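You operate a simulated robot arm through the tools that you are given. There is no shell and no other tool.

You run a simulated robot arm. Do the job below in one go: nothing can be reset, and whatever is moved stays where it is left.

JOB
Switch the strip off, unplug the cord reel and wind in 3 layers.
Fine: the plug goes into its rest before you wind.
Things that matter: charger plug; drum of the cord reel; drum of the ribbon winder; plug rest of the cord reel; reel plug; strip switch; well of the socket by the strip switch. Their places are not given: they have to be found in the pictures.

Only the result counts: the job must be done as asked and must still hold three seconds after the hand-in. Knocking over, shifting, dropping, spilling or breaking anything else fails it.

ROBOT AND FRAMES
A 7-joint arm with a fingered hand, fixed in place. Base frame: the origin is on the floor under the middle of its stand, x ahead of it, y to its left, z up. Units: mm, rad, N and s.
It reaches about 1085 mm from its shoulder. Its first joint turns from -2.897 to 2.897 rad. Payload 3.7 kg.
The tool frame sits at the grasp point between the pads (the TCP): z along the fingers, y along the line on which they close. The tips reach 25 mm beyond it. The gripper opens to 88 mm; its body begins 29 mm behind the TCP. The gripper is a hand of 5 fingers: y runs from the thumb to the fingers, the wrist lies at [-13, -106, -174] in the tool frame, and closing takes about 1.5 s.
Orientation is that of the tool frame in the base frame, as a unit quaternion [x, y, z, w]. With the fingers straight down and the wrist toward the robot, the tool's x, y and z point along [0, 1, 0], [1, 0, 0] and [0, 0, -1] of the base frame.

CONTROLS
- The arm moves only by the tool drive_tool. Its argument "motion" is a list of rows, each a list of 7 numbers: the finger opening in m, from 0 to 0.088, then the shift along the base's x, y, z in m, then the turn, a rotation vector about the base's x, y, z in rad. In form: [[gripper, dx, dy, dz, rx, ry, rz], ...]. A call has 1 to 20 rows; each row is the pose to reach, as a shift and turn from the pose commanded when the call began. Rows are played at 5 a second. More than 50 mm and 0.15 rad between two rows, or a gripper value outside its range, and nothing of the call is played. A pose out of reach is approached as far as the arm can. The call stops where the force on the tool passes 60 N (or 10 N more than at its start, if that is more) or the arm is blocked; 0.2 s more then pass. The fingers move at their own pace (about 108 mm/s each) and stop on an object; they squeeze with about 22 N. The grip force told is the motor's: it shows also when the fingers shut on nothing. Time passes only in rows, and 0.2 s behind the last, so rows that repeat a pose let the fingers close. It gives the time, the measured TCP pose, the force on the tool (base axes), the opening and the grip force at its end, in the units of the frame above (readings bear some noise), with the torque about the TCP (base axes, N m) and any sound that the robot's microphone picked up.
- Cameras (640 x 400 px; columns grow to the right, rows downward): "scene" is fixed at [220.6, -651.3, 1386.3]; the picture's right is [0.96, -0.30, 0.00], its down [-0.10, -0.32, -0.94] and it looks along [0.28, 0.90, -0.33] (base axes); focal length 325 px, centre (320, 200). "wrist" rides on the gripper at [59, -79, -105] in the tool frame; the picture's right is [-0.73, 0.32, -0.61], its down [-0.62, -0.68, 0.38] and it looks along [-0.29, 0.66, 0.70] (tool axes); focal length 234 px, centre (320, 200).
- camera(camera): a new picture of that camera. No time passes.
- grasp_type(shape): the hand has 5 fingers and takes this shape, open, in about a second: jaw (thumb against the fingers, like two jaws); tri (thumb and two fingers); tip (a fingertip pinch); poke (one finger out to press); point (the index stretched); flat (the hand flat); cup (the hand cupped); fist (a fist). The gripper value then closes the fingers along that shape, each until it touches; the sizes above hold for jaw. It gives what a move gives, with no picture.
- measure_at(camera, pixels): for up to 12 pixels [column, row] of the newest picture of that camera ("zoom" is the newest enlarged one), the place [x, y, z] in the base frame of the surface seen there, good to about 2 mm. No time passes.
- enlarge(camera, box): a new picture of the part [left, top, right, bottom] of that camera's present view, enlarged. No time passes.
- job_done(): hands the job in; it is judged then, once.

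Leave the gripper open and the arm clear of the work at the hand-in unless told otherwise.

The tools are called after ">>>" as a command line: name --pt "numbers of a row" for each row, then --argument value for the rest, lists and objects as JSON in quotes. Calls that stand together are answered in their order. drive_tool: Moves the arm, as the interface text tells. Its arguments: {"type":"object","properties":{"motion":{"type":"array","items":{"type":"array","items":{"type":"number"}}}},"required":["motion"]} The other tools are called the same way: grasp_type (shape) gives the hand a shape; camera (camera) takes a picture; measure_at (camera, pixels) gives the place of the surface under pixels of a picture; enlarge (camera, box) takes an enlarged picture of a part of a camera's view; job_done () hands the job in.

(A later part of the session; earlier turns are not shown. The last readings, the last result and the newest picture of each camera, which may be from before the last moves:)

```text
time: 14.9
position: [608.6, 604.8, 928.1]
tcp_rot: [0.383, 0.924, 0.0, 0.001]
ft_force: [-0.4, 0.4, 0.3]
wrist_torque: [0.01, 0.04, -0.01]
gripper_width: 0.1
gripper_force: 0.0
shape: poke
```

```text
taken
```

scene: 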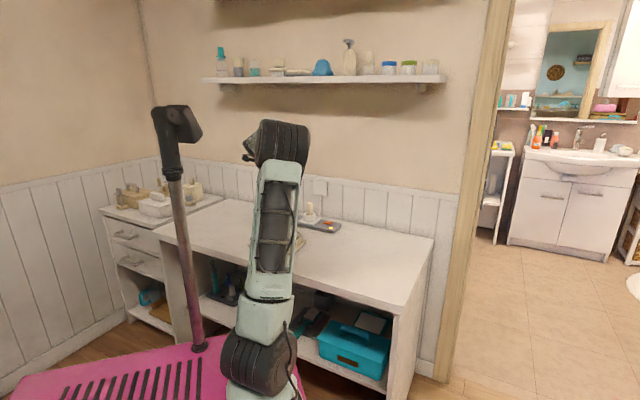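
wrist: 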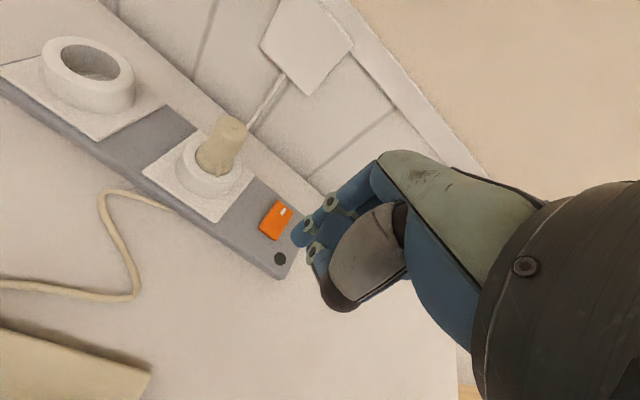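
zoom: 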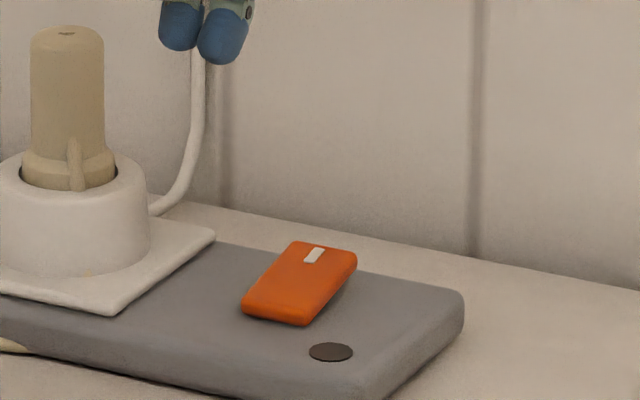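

The switch is off and stays so. Now the plug: I zoom and measure it closely for its axis and diameter.

>>> enlarge --camera "wrist" --box '[170, 105, 266, 205]'

>>> measure_at --camera "zoom" --pixels '[[355, 60], [320, 60], [388, 90], [320, 120], [290, 130], [355, 155], [310, 200], [270, 220], [335, 235], [345, 270], [210, 210], [385, 260]]'

>>> enlarge --camera "scene" --box '[292, 192, 324, 224]'

>>> measure_at --camera "zoom" --pixels '[[320, 120], [355, 120], [285, 120], [320, 160], [350, 160], [290, 160], [320, 200], [320, 230], [355, 205], [290, 205], [320, 260], [345, 100]]'

```text
4.00 times, centred on (218, 155) of wrist
```

zoom: 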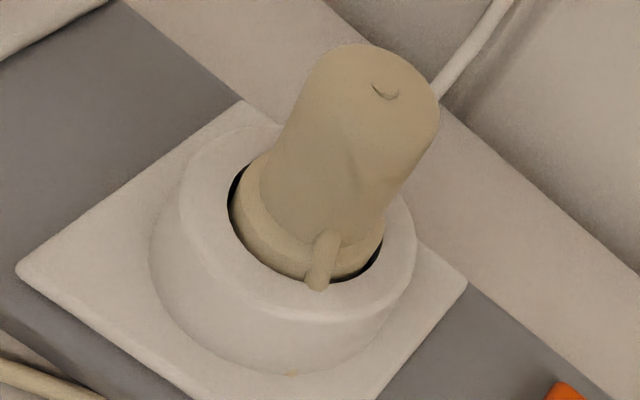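

```text
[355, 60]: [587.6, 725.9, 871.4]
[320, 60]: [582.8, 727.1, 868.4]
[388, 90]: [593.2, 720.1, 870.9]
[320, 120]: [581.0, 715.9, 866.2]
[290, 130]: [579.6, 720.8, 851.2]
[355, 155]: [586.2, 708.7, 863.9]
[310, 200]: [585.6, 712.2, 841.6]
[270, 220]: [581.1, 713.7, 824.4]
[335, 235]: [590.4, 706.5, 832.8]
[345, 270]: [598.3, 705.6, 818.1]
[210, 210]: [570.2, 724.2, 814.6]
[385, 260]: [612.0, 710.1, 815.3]
```

```text
12.50 times, centred on (308, 208) of scene
```

zoom: 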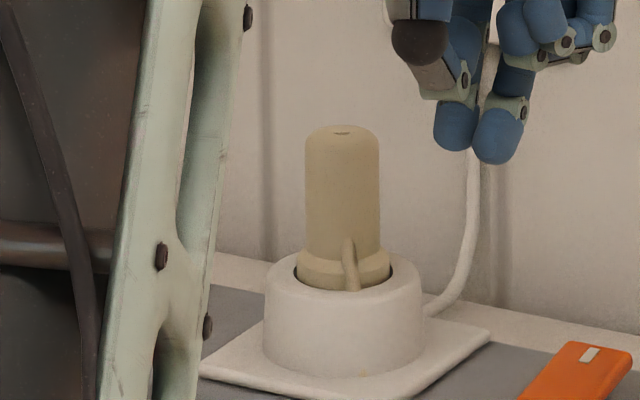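

```text
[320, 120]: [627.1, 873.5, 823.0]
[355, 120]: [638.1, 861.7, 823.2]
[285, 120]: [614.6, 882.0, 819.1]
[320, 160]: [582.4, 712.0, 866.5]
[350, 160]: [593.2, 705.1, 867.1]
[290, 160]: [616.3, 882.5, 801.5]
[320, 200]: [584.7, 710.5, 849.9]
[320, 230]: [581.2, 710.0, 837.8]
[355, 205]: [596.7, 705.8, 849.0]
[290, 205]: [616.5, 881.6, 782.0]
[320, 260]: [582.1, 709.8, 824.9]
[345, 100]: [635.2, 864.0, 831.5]
```

Plug handle ≈28 mm diameter, axis ≈(593,719.5), top 871; collar ≈35 mm at z≈828; well rim 815. I change the hand to the tri shape (thumb and two fingers) here, above everything, and look at it.

>>> grasp_type --shape "tri"

>>> camera --camera "wrist"

>>> enlarge --camera "scene" --box '[290, 165, 354, 229]'

```text
time: 15.8
position: [609.2, 605.4, 927.7]
tcp_rot: [0.382, 0.924, 0.0, 0.0]
ft_force: [0.1, -0.4, 0.2]
wrist_torque: [0.0, 0.0, -0.02]
gripper_width: 88.0
gripper_force: 0.1
shape: tri
```

```text
taken
```

wrist: 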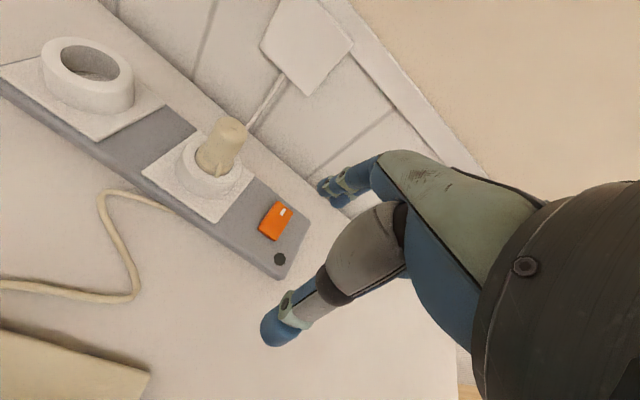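

```text
6.25 times, centred on (322, 197) of scene
```

zoom: 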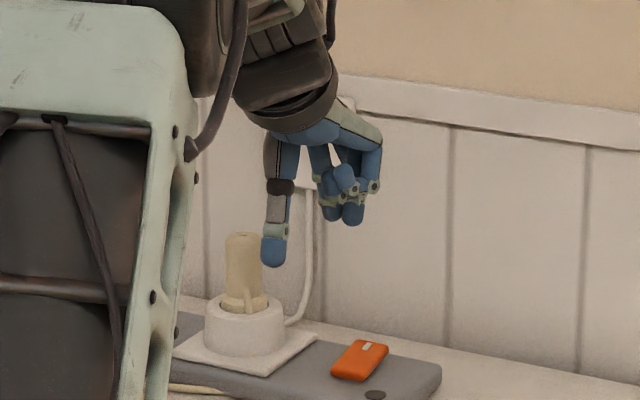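

The tri shape shows the thumb at (275,333) and two fingers around (335,185). I measure these tips and the supply cord and wall box to plan clearances.

>>> measure_at --camera "wrist" --pixels '[[268, 330], [275, 342], [285, 320], [322, 188], [330, 195], [340, 190], [335, 180], [262, 110], [280, 85], [250, 128], [330, 50], [350, 180]]'

>>> measure_at --camera "zoom" --pixels '[[273, 255], [273, 240], [327, 212], [352, 215], [352, 222], [330, 218], [308, 230], [308, 270], [295, 315], [345, 175], [370, 180], [282, 200]]'

```text
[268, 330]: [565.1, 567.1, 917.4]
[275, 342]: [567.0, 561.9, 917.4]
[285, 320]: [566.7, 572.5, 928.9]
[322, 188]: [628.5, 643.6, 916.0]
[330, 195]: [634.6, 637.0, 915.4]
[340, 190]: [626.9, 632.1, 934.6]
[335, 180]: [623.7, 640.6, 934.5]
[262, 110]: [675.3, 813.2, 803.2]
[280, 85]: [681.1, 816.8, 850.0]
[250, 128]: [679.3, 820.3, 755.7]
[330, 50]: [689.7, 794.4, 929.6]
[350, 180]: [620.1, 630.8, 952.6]
```

```text
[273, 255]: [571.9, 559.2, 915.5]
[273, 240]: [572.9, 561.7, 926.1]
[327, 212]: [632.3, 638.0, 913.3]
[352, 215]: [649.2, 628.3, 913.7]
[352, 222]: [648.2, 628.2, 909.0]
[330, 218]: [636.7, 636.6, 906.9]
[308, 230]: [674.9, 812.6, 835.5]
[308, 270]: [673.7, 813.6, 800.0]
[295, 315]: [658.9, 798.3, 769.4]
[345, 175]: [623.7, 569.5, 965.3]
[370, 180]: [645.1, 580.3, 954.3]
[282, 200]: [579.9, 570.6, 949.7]
```

Tip geometry in tri: thumb ~50 mm on one side, fingers ~50 mm on the other, tips ~22 mm below the TCP. I move over the plug axis at z≈940.

>>> drive_tool --pt "0.088 -0.004 0.035 0.012 0 0 0" --pt "0.088 -0.01 0.075 0.012 0 0 0" --pt "0.088 -0.0162 0.1141 0.012 0 0 0" --pt "0.088 -0.0162 0.1141 0.012 0 0 0"

>>> camera --camera "wrist"

>>> enlarge --camera "scene" --box '[280, 165, 344, 229]'

```text
time: 16.8
position: [593.2, 718.9, 940.2]
tcp_rot: [0.382, 0.924, 0.0, 0.0]
ft_force: [0.6, 0.0, -0.6]
wrist_torque: [-0.03, -0.02, -0.03]
gripper_width: 87.8
gripper_force: 0.0
shape: tri
```

```text
taken
```

wrist: 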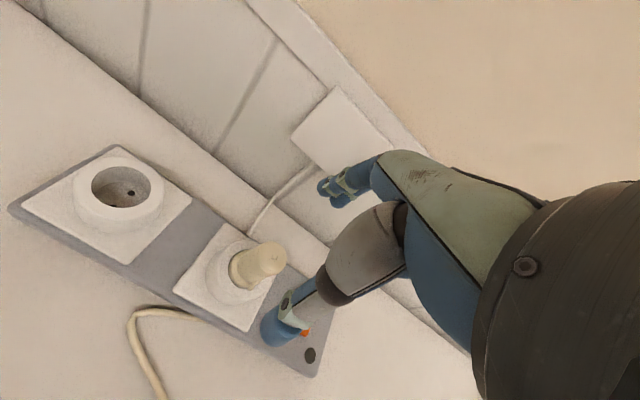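

```text
6.25 times, centred on (312, 197) of scene
```

zoom: 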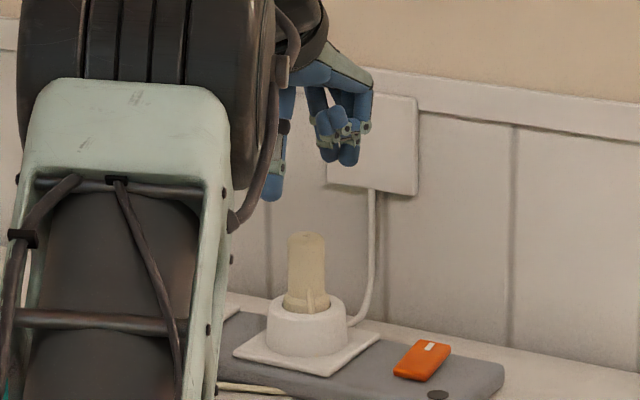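

I refine the plug axis from this near-overhead view.

>>> enlarge --camera "wrist" --box '[200, 220, 304, 320]'

>>> measure_at --camera "zoom" --pixels '[[395, 140], [355, 105], [385, 95], [425, 125], [425, 165], [395, 195], [340, 150], [320, 200], [300, 250], [255, 260], [270, 150], [220, 200]]'

```text
4.00 times, centred on (252, 270) of wrist
```

zoom: 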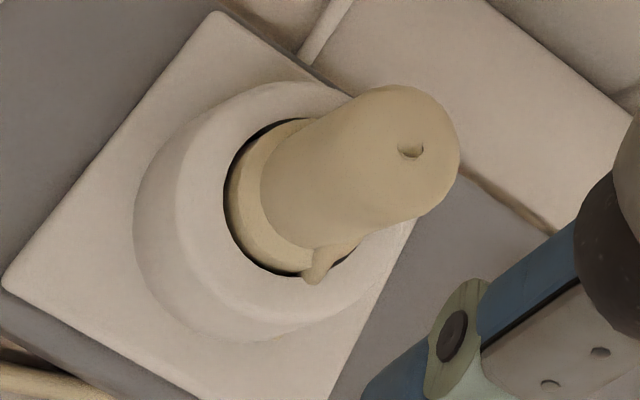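

```text
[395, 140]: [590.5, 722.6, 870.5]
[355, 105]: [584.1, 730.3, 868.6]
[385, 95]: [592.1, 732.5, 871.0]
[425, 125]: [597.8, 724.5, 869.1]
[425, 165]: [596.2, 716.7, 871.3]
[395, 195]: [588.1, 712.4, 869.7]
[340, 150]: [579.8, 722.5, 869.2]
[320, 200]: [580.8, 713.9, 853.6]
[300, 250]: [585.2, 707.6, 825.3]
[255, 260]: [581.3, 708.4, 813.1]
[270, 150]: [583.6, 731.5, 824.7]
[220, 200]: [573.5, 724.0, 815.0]
```

The plug axis is (592.5,720). I descend to TCP z≈857 (fingertips ≈834, above the collar), then close.

>>> drive_tool --pt "0.088 -0.0005 0.001 -0.03 0 0 0" --pt "0.088 -0.0005 0.001 -0.055 0 0 0" --pt "0.088 -0.0005 0.001 -0.075 0 0 0" --pt "0.088 -0.0005 0.001 -0.083 0 0 0" --pt "0.088 -0.0005 0.001 -0.083 0 0 0"

>>> camera --camera "wrist"

>>> enlarge --camera "scene" --box '[280, 175, 344, 239]'

```text
time: 18.0
position: [592.8, 720.3, 856.2]
tcp_rot: [0.383, 0.924, 0.0, 0.0]
ft_force: [-0.1, -0.5, 0.4]
wrist_torque: [-0.01, -0.05, 0.01]
gripper_width: 88.1
gripper_force: 0.0
shape: tri
```

```text
taken
```

wrist: 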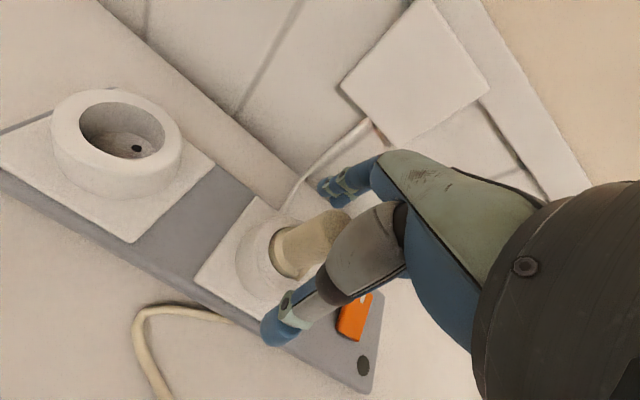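

```text
6.25 times, centred on (312, 207) of scene
```

zoom: 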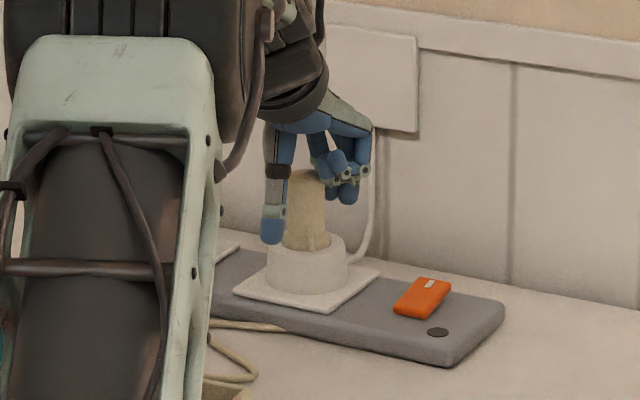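

The plug stands between the thumb and the fingers. I close the hand on it and hold.

>>> drive_tool --pt "0.05 0 0 0 0 0 0" --pt "0.03 0 0 0 0 0 0" --pt "0.02 0 0 0 0 0 0" --pt "0.01 0 0 0 0 0 0" --pt "0.0 0 0 0 0 0 0" --pt "0.0 0 0 0 0 0 0" --pt "0.0 0 0 0 0 0 0" --pt "0.0 0 0 0 0 0 0"

>>> enlarge --camera "scene" --box '[290, 180, 340, 230]'

>>> camera --camera "wrist"

```text
time: 19.8
position: [593.5, 720.4, 856.1]
tcp_rot: [0.383, 0.924, 0.0, 0.0]
ft_force: [0.0, -0.1, 1.0]
wrist_torque: [0.02, 0.02, 0.02]
gripper_width: 20.4
gripper_force: 21.8
shape: tri
```

```text
8.00 times, centred on (315, 205) of scene
```

zoom: 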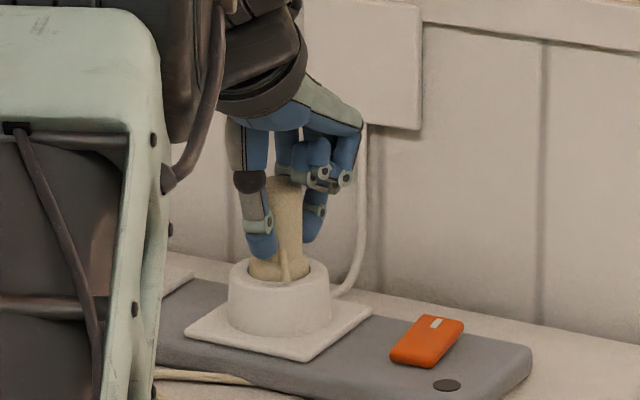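

```text
taken
```

wrist: 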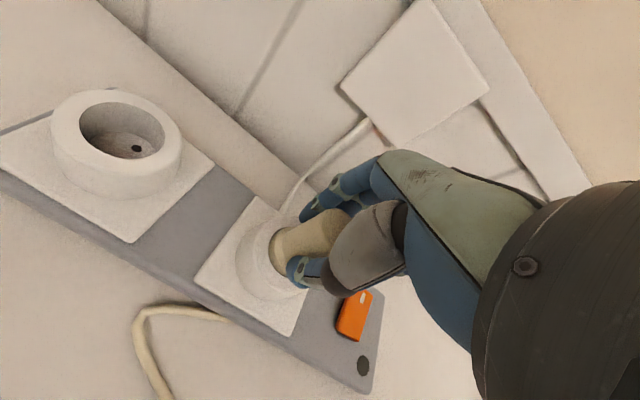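

Firm grip (width 20.4, 21.8 N). I pull straight up slowly.

>>> drive_tool --pt "0.0 0 0 0.003 0 0 0" --pt "0.0 0 0 0.006 0 0 0" --pt "0.0 0 0 0.009 0 0 0" --pt "0.0 0 0 0.012 0 0 0" --pt "0.0 0 0 0.016 0 0 0" --pt "0.0 0 0 0.02 0 0 0"

>>> enlarge --camera "scene" --box '[290, 180, 340, 230]'

```text
time: 21.2
position: [593.4, 717.0, 877.3]
tcp_rot: [0.384, 0.924, 0.001, -0.001]
ft_force: [0.2, -0.5, -1.2]
wrist_torque: [0.04, -0.02, -0.01]
gripper_width: 20.2
gripper_force: 22.2
shape: tri
```

```text
8.00 times, centred on (315, 205) of scene
```

zoom: 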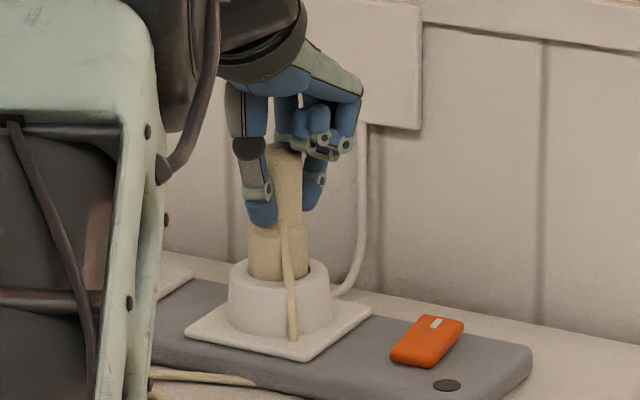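

It's coming out cleanly, with the cord hanging from the plug's side; the strip has not moved. I continue lifting.

>>> drive_tool --pt "0.0 0 0.001 0.01 0 0 0" --pt "0.0 0 0.002 0.02 0 0 0" --pt "0.0 0 0.002 0.04 0 0 0" --pt "0.0 0 0.0 0.06 0 0 0" --pt "0.0 0 0.0 0.08 0 0 0" --pt "0.0 0 0.0 0.08 0 0 0"

>>> enlarge --camera "scene" --box '[280, 165, 340, 240]'

>>> camera --camera "wrist"

```text
time: 22.6
position: [595.0, 716.2, 957.0]
tcp_rot: [0.383, 0.924, 0.0, -0.001]
ft_force: [0.0, -0.1, -0.6]
wrist_torque: [-0.01, 0.01, 0.0]
gripper_width: 20.3
gripper_force: 21.9
shape: tri
```

```text
5.33 times, centred on (310, 202) of scene
```

zoom: 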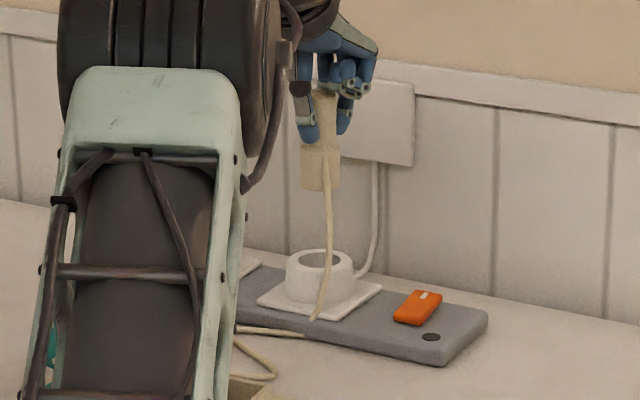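

```text
taken
```

wrist: 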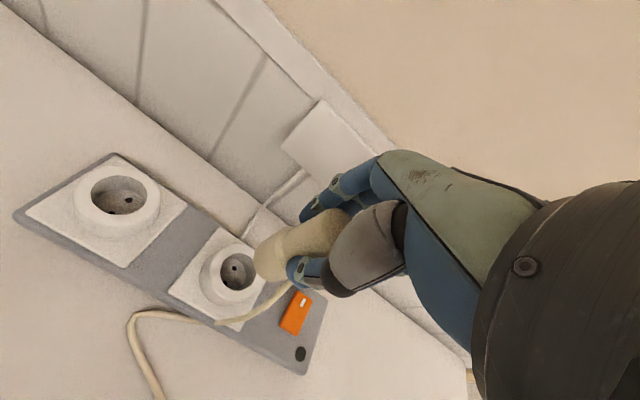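

The plug is out of the well, cord attached. I zoom on the held plug to check its tilt and how far its bottom is below the TCP.

>>> enlarge --camera "scene" --box '[296, 172, 328, 204]'

>>> measure_at --camera "zoom" --pixels '[[315, 60], [315, 130], [300, 150], [335, 150], [295, 190], [320, 200], [345, 200], [310, 225], [320, 235], [345, 235], [335, 170], [365, 100]]'

>>> enlarge --camera "wrist" --box '[230, 180, 390, 320]'

```text
12.50 times, centred on (312, 188) of scene
```

zoom: 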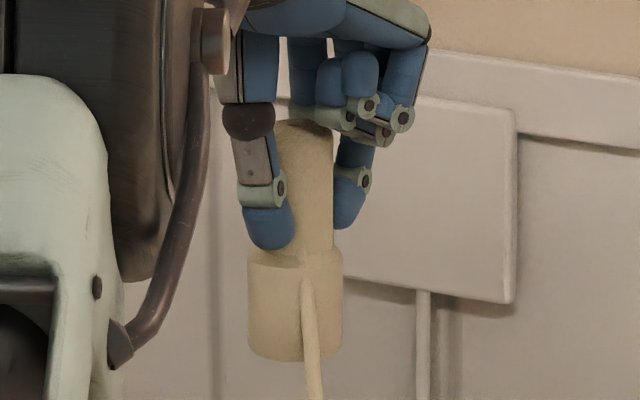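

```text
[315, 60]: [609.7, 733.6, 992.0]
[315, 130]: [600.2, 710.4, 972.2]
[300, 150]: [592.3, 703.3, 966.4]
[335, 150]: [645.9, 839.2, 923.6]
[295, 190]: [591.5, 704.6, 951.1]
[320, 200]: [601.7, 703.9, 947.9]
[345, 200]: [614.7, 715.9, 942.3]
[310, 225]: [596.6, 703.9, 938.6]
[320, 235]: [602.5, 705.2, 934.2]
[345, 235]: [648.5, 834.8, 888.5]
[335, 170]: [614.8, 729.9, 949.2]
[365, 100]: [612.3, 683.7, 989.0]
```

```text
2.86 times, centred on (310, 250) of wrist
```

zoom: 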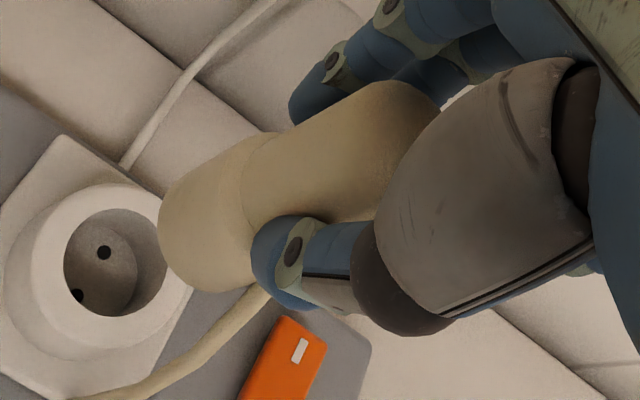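

The plug hangs upright. I re-zoom the scene to measure its collar edges and bottom relative to the TCP.

>>> enlarge --camera "scene" --box '[300, 188, 324, 206]'

>>> measure_at --camera "zoom" --pixels '[[250, 120], [290, 120], [330, 120], [250, 200], [290, 200], [340, 200], [270, 260], [290, 275], [300, 283], [260, 282], [330, 270], [280, 100]]'

```text
16.00 times, centred on (312, 197) of scene
```

zoom: 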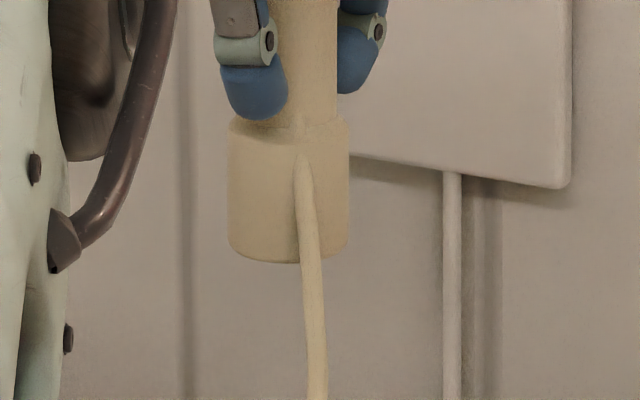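

```text
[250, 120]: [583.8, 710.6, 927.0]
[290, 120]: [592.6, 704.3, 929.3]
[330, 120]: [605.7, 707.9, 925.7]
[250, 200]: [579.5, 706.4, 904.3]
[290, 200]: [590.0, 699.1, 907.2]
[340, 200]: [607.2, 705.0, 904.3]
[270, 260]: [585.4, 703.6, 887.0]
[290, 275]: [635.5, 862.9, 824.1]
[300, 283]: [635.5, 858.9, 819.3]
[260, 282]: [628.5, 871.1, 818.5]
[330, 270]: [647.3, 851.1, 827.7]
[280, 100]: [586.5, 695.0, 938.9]
```

Collar: 35 mm diameter, centred on the TCP, bottom 71 mm below it. I carry the plug at constant height to above the rest (465.5,518), slowly.

>>> drive_tool --pt "0.0 -0.013 -0.02 0 0 0 0" --pt "0.0 -0.026 -0.04 0 0 0 0" --pt "0.0 -0.039 -0.06 0 0 0 0" --pt "0.0 -0.052 -0.08 0 0 0 0" --pt "0.0 -0.065 -0.1 0 0 0 0" --pt "0.0 -0.078 -0.12 0 0 0 0" --pt "0.0 -0.091 -0.14 0 0 0 0" --pt "0.0 -0.104 -0.16 0 0 0 0" --pt "0.0 -0.117 -0.18 0 0 0 0" --pt "0.0 -0.1295 -0.198 0 0 0 0" --pt "0.0 -0.1295 -0.198 0 0 0 0"

>>> camera --camera "wrist"

>>> camera --camera "scene"

```text
time: 25.0
position: [465.1, 519.8, 956.6]
tcp_rot: [0.383, 0.924, 0.0, -0.001]
ft_force: [0.2, 0.5, -1.0]
wrist_torque: [-0.02, 0.03, 0.02]
gripper_width: 20.3
gripper_force: 21.4
shape: tri
```

```text
taken
```

wrist: 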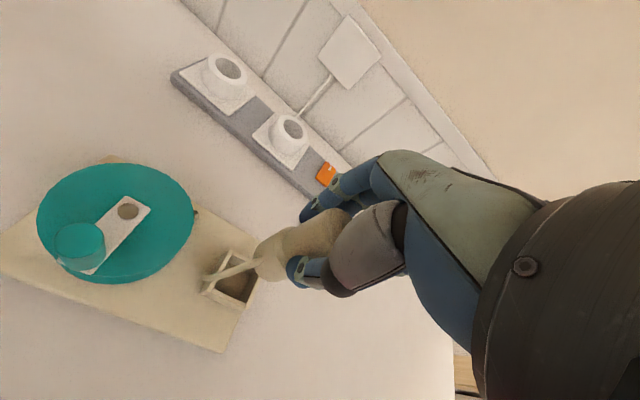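

```text
taken
```

scene: 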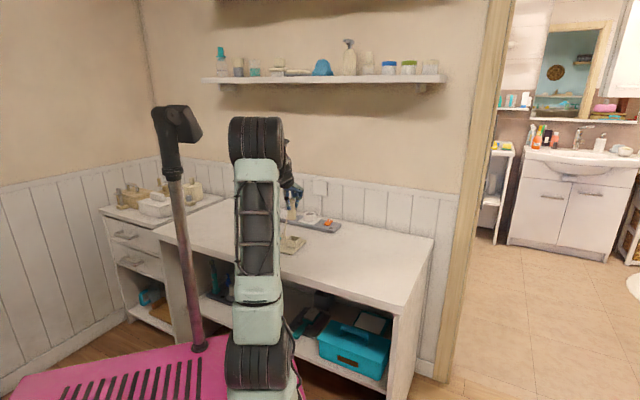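

The plug is above the rest; the cord hangs over it. I zoom in to inspect rest, cord, and alignment.

>>> enlarge --camera "wrist" --box '[160, 210, 320, 320]'

>>> measure_at --camera "zoom" --pixels '[[265, 140], [350, 180], [310, 330], [165, 290], [215, 215], [260, 220], [190, 255], [300, 210], [330, 200], [340, 250], [240, 300], [290, 270]]'

>>> enlarge --camera "scene" --box '[260, 180, 330, 260]'

```text
3.64 times, centred on (240, 265) of wrist
```

zoom: 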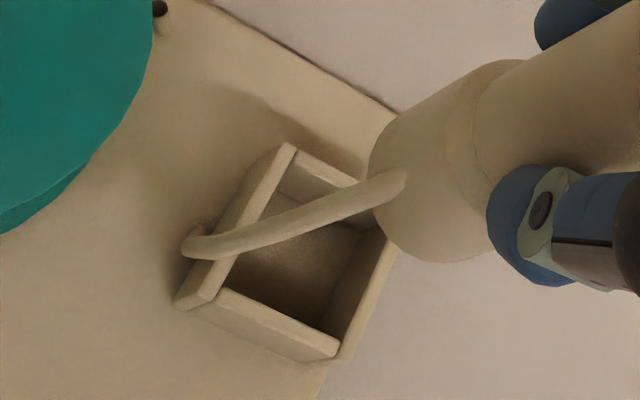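

```text
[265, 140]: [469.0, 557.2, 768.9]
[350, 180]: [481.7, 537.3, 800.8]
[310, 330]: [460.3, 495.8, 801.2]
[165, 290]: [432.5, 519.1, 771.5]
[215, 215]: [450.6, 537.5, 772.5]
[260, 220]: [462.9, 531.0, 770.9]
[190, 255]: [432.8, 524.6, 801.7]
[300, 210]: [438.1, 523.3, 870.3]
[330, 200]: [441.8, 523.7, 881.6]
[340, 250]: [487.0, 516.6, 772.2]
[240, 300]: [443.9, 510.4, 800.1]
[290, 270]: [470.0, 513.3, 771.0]
```

```text
5.00 times, centred on (295, 220) of scene
```

zoom: 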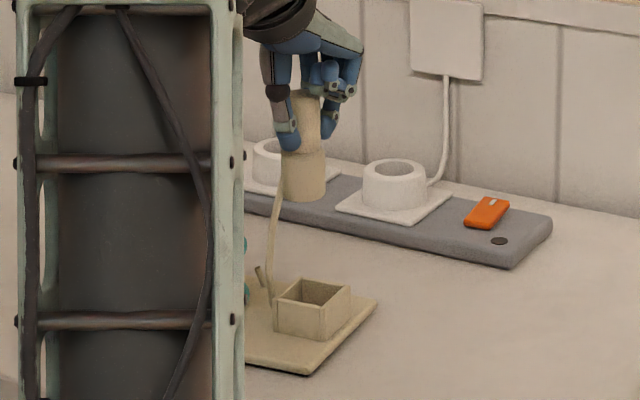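

The cord drops outside the rest on its reel side, good. I zoom tight on the rest and measure many wall-top points for its exact centre.

>>> enlarge --camera "wrist" --box '[196, 240, 276, 315]'

>>> measure_at --camera "zoom" --pixels '[[300, 50], [270, 90], [180, 200], [160, 250], [350, 50], [400, 75], [230, 230], [300, 265], [360, 290], [400, 230], [420, 180], [385, 260]]'

```text
5.33 times, centred on (236, 278) of wrist
```

zoom: 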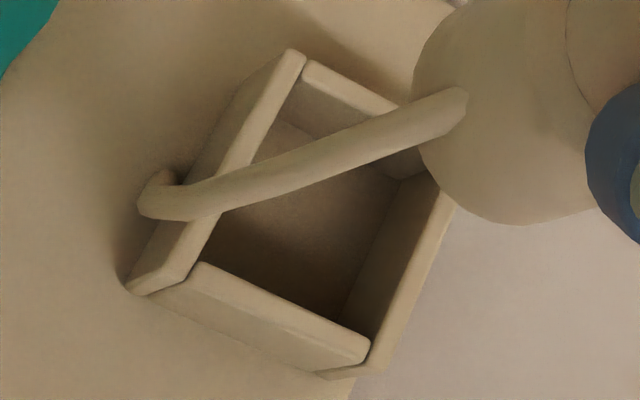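

```text
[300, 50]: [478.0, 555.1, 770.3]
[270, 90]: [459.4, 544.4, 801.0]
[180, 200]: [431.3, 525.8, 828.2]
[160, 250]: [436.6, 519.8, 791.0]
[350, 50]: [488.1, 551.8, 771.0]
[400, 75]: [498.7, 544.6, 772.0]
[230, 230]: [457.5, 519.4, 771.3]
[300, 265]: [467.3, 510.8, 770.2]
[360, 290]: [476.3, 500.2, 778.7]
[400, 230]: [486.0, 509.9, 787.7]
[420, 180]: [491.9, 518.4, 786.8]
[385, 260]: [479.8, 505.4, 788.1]
```

I pick the wall tops more carefully (light bands) in this zoom and measure again.

>>> measure_at --camera "zoom" --pixels '[[290, 70], [245, 140], [200, 225], [165, 270], [330, 78], [380, 100], [215, 275], [280, 310], [345, 345], [440, 215], [410, 280], [380, 345]]'

```text
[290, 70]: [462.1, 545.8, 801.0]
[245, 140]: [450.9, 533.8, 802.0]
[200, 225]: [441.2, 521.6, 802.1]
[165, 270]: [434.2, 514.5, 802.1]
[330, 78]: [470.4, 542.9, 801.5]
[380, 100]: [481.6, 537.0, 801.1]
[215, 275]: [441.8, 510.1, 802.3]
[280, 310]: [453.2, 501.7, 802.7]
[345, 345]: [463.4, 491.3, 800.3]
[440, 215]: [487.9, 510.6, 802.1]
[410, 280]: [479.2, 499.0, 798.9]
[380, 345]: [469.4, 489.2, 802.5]
```

Rest centre comes out at (466.5,518.4) with about 38 mm inside. I verify the plug axis relative to the TCP at this pose with a scene zoom.

>>> enlarge --camera "scene" --box '[284, 196, 312, 224]'

>>> measure_at --camera "zoom" --pixels '[[270, 185], [290, 185], [310, 185], [330, 185], [350, 185], [370, 185], [320, 150], [320, 225], [300, 225], [350, 225], [320, 120], [335, 120]]'

```text
14.29 times, centred on (298, 210) of scene
```

zoom: 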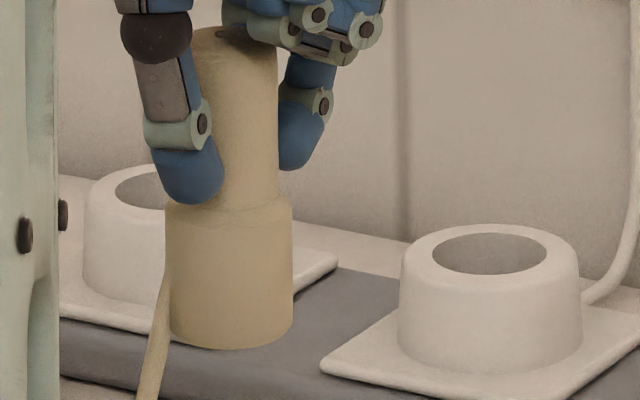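

```text
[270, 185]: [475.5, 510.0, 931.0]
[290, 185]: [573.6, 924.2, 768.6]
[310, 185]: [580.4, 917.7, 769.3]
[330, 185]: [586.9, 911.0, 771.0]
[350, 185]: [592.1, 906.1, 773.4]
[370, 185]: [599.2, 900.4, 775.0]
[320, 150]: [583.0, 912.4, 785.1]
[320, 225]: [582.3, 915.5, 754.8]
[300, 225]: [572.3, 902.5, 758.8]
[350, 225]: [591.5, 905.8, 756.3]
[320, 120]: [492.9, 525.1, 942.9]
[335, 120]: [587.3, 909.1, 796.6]
```

I measure the collar itself (it lies left in this zoom, x 165–292).

>>> measure_at --camera "zoom" --pixels '[[175, 260], [190, 260], [210, 260], [230, 260], [250, 260], [270, 260], [285, 260], [210, 320], [230, 325], [250, 325], [230, 340], [230, 220]]'

```text
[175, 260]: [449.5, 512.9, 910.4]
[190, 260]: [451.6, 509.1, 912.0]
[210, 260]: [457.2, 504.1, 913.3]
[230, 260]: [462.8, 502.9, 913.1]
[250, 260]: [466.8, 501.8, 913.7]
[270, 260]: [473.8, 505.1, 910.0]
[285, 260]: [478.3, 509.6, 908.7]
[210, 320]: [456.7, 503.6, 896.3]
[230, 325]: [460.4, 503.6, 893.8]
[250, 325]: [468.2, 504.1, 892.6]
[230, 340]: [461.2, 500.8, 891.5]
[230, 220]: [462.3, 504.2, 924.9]
```

The collar circle fits centre (464.5,519.7), so its axis is the TCP's. I shift by (+1.9,−1.3) mm and lower to just above the rim (TCP z≈880).

>>> drive_tool --pt "0.0 0.0019 -0.0013 -0.015 0 0 0" --pt "0.0 0.0019 -0.0013 -0.03 0 0 0" --pt "0.0 0.0019 -0.0013 -0.045 0 0 0" --pt "0.0 0.0019 -0.0013 -0.06 0 0 0" --pt "0.0 0.0019 -0.0013 -0.075 0 0 0" --pt "0.0 0.0019 -0.0013 -0.075 0 0 0"

>>> camera --camera "wrist"

>>> enlarge --camera "scene" --box '[274, 205, 318, 249]'

>>> enlarge --camera "wrist" --box '[200, 220, 320, 320]'

```text
time: 26.4
position: [467.6, 517.9, 881.8]
tcp_rot: [0.383, 0.924, 0.0, -0.001]
ft_force: [0.3, -0.8, -1.4]
wrist_torque: [0.0, -0.01, -0.01]
gripper_width: 20.0
gripper_force: 21.7
shape: tri
```

```text
taken
```

wrist: 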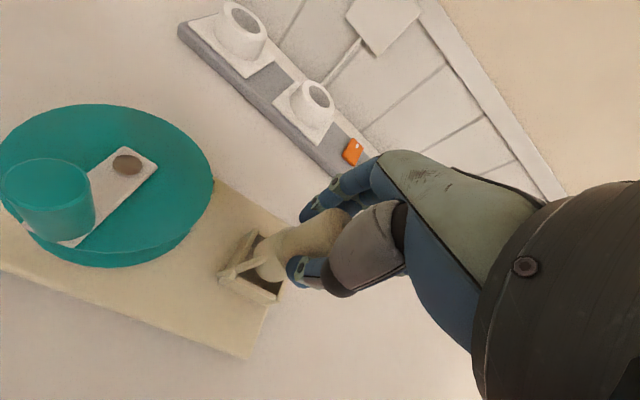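

```text
9.09 times, centred on (296, 227) of scene
```

zoom: 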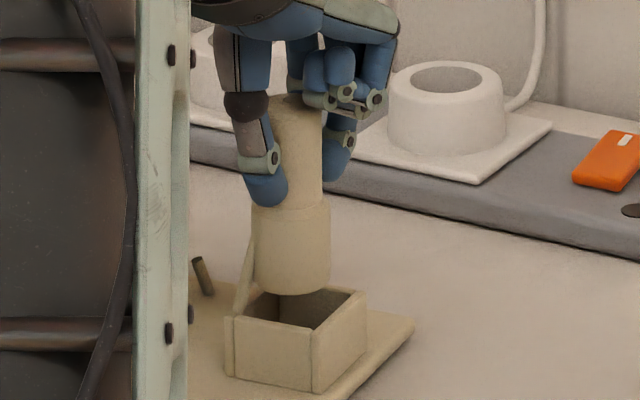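

```text
4.00 times, centred on (260, 270) of wrist
```

zoom: 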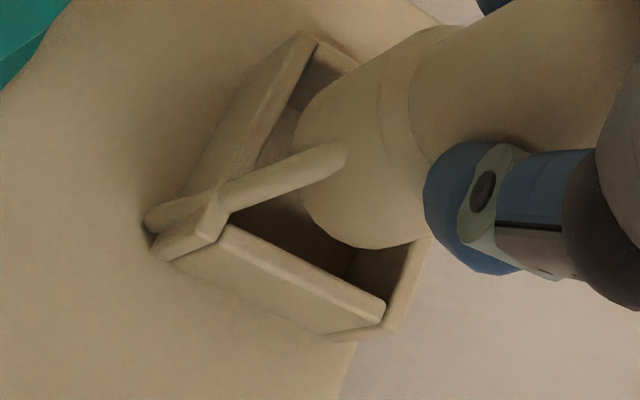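

Plug and rest look aligned in both views. I lower 14 mm in small steps and watch the forces.

>>> drive_tool --pt "0.0 -0.0005 0.0005 -0.004 0 0 0" --pt "0.0 -0.0005 0.0005 -0.008 0 0 0" --pt "0.0 -0.0005 0.0005 -0.011 0 0 0" --pt "0.0 -0.0005 0.0005 -0.014 0 0 0" --pt "0.0 -0.0005 0.0005 -0.014 0 0 0"

>>> enlarge --camera "scene" --box '[274, 205, 318, 249]'

>>> enlarge --camera "wrist" --box '[200, 220, 320, 320]'

```text
time: 27.6
position: [465.1, 519.8, 869.0]
tcp_rot: [0.383, 0.924, 0.002, 0.0]
ft_force: [5.6, -3.6, 18.3]
wrist_torque: [0.01, -0.15, -0.06]
gripper_width: 21.2
gripper_force: 22.2
shape: tri
```

```text
9.09 times, centred on (296, 227) of scene
```

zoom: 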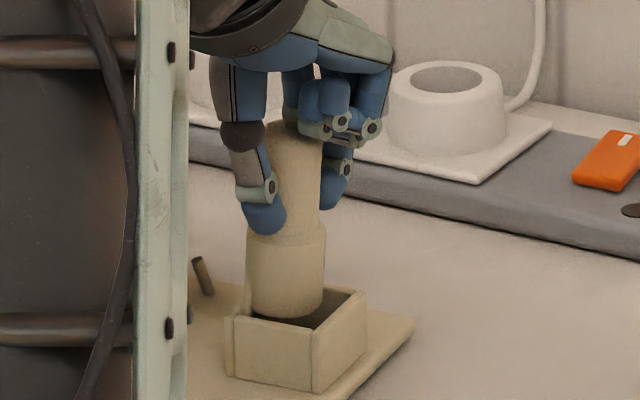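

```text
4.00 times, centred on (260, 270) of wrist
```

zoom: 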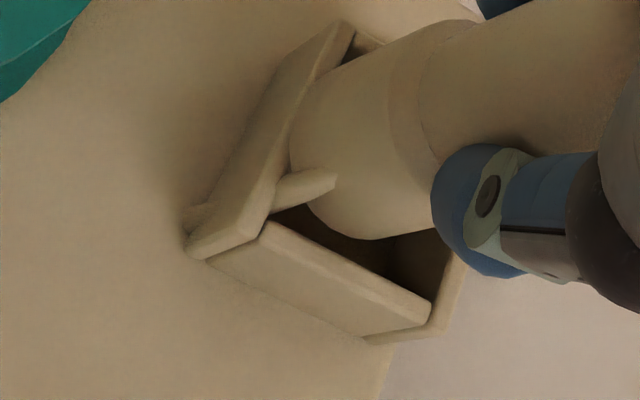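

The plug's edge touched the rest's reel-side wall (18 N up, push along +x/−y). I lift 8 mm, and re-measure plug and rest together.

>>> drive_tool --pt "0.0 0.001 -0.001 0.004 0 0 0" --pt "0.0 0.002 -0.002 0.008 0 0 0" --pt "0.0 0.002 -0.002 0.008 0 0 0"

>>> enlarge --camera "scene" --box '[280, 215, 316, 247]'

>>> measure_at --camera "zoom" --pixels '[[245, 180], [255, 180], [275, 180], [295, 180], [315, 180], [335, 180], [345, 180], [275, 220], [295, 225], [315, 225], [295, 235], [295, 150]]'

```text
time: 28.4
position: [464.7, 517.8, 875.7]
tcp_rot: [0.382, 0.924, 0.0, 0.001]
ft_force: [0.0, 0.1, -2.2]
wrist_torque: [-0.03, -0.02, 0.0]
gripper_width: 21.0
gripper_force: 22.0
shape: tri
```

```text
12.50 times, centred on (298, 231) of scene
```

zoom: 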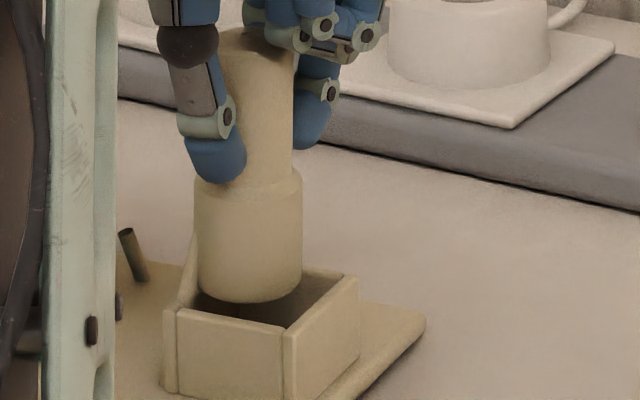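

```text
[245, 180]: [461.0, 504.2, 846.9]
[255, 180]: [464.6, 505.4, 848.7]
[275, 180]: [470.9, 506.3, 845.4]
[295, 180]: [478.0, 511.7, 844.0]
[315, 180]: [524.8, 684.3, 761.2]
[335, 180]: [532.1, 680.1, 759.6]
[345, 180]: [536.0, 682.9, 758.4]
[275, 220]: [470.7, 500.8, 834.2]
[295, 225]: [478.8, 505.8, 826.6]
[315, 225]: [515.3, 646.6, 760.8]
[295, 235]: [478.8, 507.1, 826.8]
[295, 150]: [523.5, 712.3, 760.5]
```

I measure the collar near its bottom (y≈270) and the rest's top edges in this zoom.

>>> measure_at --camera "zoom" --pixels '[[206, 265], [220, 265], [235, 265], [250, 265], [265, 265], [280, 265], [295, 265], [206, 205], [235, 205], [265, 205], [295, 205], [250, 295]]'

>>> measure_at --camera "zoom" --pixels '[[172, 308], [182, 300], [190, 285], [200, 314], [240, 321], [275, 327], [290, 325], [315, 307], [350, 282], [335, 275], [310, 272], [352, 290]]'

```text
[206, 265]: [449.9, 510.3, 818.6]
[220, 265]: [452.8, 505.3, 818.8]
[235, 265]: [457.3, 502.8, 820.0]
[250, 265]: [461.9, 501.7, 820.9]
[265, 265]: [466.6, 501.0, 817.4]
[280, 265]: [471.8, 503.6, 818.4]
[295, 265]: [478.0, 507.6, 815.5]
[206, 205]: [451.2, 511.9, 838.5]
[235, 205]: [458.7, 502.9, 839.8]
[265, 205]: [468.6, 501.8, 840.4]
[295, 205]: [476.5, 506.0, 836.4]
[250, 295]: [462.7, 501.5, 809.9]
```

```text
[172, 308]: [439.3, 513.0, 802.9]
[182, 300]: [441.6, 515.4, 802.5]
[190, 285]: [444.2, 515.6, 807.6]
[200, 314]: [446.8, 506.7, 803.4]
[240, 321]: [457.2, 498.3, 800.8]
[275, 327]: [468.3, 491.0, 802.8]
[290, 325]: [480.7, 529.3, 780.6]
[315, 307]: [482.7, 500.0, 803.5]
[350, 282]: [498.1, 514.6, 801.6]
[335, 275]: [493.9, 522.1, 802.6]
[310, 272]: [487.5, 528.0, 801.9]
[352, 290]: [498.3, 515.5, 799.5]
```

Collar centre now ≈(464.4,518.5); the rest centre along its width works out slightly more to +e1. Before correcting, I do a null move to see how repeatable the reading is.

>>> drive_tool --pt "0.0 0 0 0 0 0 0"

>>> drive_tool --pt "0.0 0 0 0 0 0 0"

```text
time: 28.8
position: [465.4, 517.5, 875.1]
tcp_rot: [0.383, 0.924, 0.0, -0.001]
ft_force: [-0.1, 0.7, -0.4]
wrist_torque: [-0.02, 0.01, 0.0]
gripper_width: 21.2
gripper_force: 21.8
shape: tri
```

```text
time: 29.2
position: [465.8, 517.9, 875.8]
tcp_rot: [0.383, 0.924, 0.0, -0.001]
ft_force: [0.3, -0.2, -1.5]
wrist_torque: [0.01, -0.01, 0.01]
gripper_width: 21.1
gripper_force: 22.0
shape: tri
```

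Readings repeat within ~0.5 mm; the TCP is at (465.4,517.7). I shift (+2.4,−0.5) mm to centre the collar and lower step by step again.

>>> drive_tool --pt "0.0 0.0024 -0.0005 0 0 0 0" --pt "0.0 0.0024 -0.0005 -0.003 0 0 0" --pt "0.0 0.0024 -0.0005 -0.006 0 0 0" --pt "0.0 0.0024 -0.0005 -0.009 0 0 0" --pt "0.0 0.0024 -0.0005 -0.009 0 0 0"

>>> enlarge --camera "wrist" --box '[200, 220, 320, 320]'

>>> enlarge --camera "scene" --box '[280, 215, 316, 247]'

```text
time: 30.4
position: [469.9, 516.9, 865.6]
tcp_rot: [0.383, 0.924, 0.0, 0.0]
ft_force: [-0.3, 0.4, -0.9]
wrist_torque: [0.02, 0.03, 0.01]
gripper_width: 20.9
gripper_force: 21.9
shape: tri
```

```text
4.00 times, centred on (260, 270) of wrist
```

zoom: 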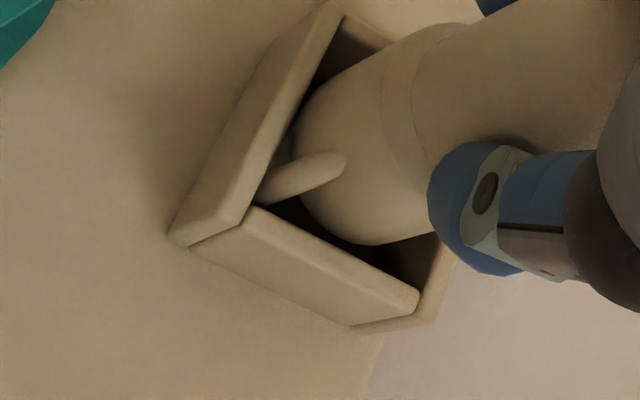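

```text
12.50 times, centred on (298, 231) of scene
```

zoom: 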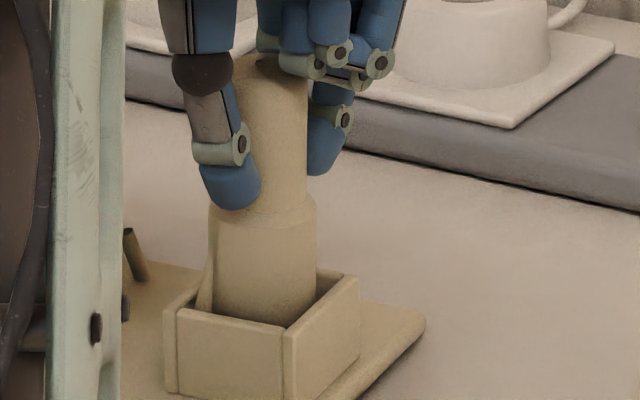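

The plug has entered the rest with no contact force. I keep lowering toward the floor in small steps.

>>> drive_tool --pt "0.0 0 0 -0.004 0 0 0" --pt "0.0 0 0 -0.008 0 0 0" --pt "0.0 0 0 -0.012 0 0 0" --pt "0.0 0 0 -0.012 0 0 0"

>>> enlarge --camera "wrist" --box '[200, 220, 320, 320]'

>>> enlarge --camera "scene" --box '[280, 215, 316, 247]'

```text
time: 31.4
position: [468.7, 517.6, 855.1]
tcp_rot: [0.382, 0.924, 0.0, 0.0]
ft_force: [-0.5, 0.3, -1.2]
wrist_torque: [0.01, 0.0, 0.0]
gripper_width: 20.8
gripper_force: 22.1
shape: tri
```

```text
4.00 times, centred on (260, 270) of wrist
```

zoom: 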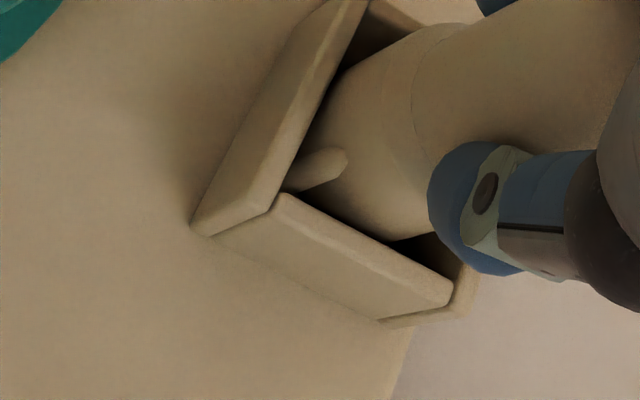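

```text
12.50 times, centred on (298, 231) of scene
```

zoom: 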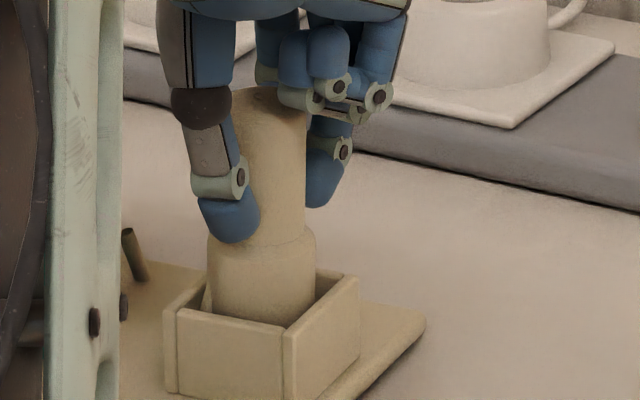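

No contact yet. I lower 10 mm more.

>>> drive_tool --pt "0.0 0 0 -0.004 0 0 0" --pt "0.0 0 0 -0.008 0 0 0" --pt "0.0 0 0 -0.01 0 0 0" --pt "0.0 0 0 -0.01 0 0 0"

```text
time: 32.4
position: [469.1, 516.0, 844.5]
tcp_rot: [0.383, 0.924, 0.0, 0.0]
ft_force: [0.2, 0.2, -1.6]
wrist_torque: [0.01, -0.01, 0.03]
gripper_width: 21.2
gripper_force: 21.9
shape: tri
```

Still free at TCP z 844.5. I go down in 1.5 mm steps until the floor is felt.

>>> drive_tool --pt "0.0 0 0 -0.0015 0 0 0" --pt "0.0 0 0 -0.003 0 0 0" --pt "0.0 0 0 -0.003 0 0 0"

>>> enlarge --camera "scene" --box '[280, 215, 316, 247]'

```text
time: 33.2
position: [469.4, 516.0, 841.5]
tcp_rot: [0.383, 0.924, 0.001, 0.0]
ft_force: [-1.6, 0.7, 4.1]
wrist_torque: [0.03, -0.01, -0.01]
gripper_width: 21.0
gripper_force: 22.4
shape: tri
```

```text
12.50 times, centred on (298, 231) of scene
```

zoom: 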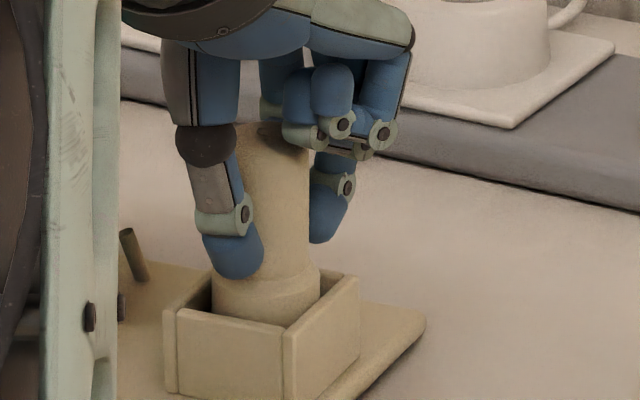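

The plug bottom rests on the floor (4 N). I open the hand and, once open, rise straight up.

>>> drive_tool --pt "0.03 0 0 0 0 0 0" --pt "0.045 0 0 0 0 0 0" --pt "0.06 0 0 0 0 0 0" --pt "0.088 0 0 0 0 0 0" --pt "0.088 0 0 0 0 0 0" --pt "0.088 0 0 0 0 0 0"

>>> enlarge --camera "scene" --box '[280, 215, 316, 247]'

>>> camera --camera "wrist"

```text
time: 34.6
position: [470.2, 515.6, 840.7]
tcp_rot: [0.383, 0.924, 0.0, -0.001]
ft_force: [0.5, 0.5, 0.2]
wrist_torque: [0.02, 0.0, 0.0]
gripper_width: 87.8
gripper_force: 0.0
shape: tri
```

```text
12.50 times, centred on (298, 231) of scene
```

zoom: 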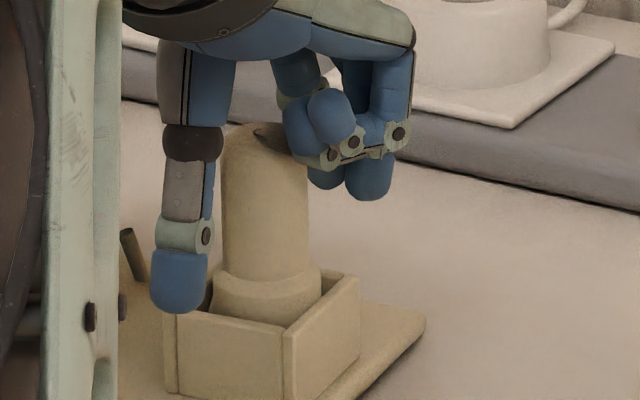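

```text
taken
```

wrist: 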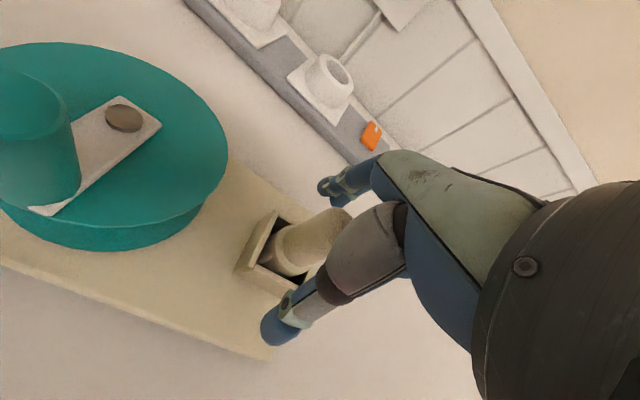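

The plug stands free in the rest. I rise straight up 120 mm and look at it all.

>>> drive_tool --pt "0.088 0 0 0.015 0 0 0" --pt "0.088 0 0 0.04 0 0 0" --pt "0.088 0 0 0.08 0 0 0" --pt "0.088 0 0 0.12 0 0 0" --pt "0.088 0 0 0.12 0 0 0"

>>> camera --camera "wrist"

>>> enlarge --camera "scene" --box '[250, 205, 330, 260]'

```text
time: 35.8
position: [467.6, 517.9, 961.2]
tcp_rot: [0.383, 0.924, 0.0, 0.0]
ft_force: [-0.7, -0.1, -0.5]
wrist_torque: [0.0, 0.0, 0.0]
gripper_width: 88.0
gripper_force: 0.0
shape: tri
```

```text
taken
```

wrist: 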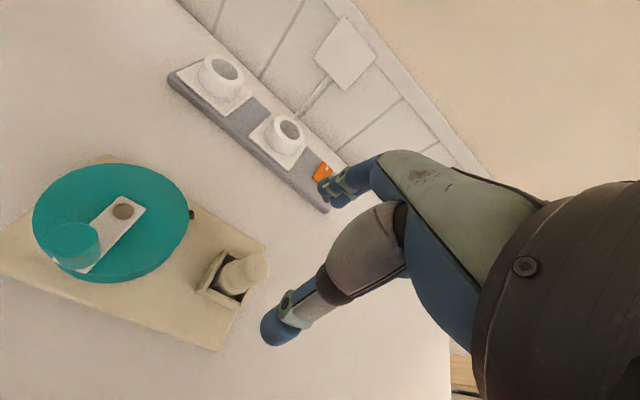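

```text
7.27 times, centred on (290, 232) of scene
```

zoom: 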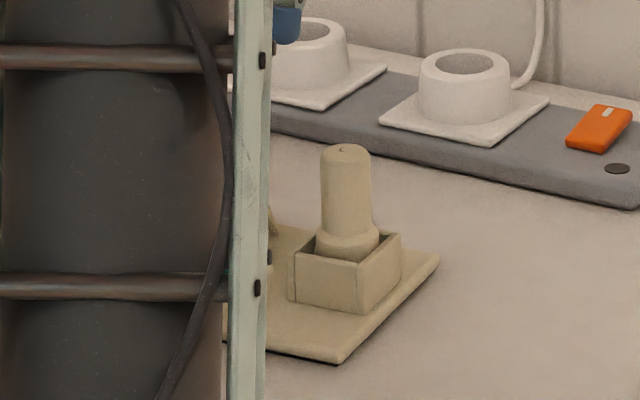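

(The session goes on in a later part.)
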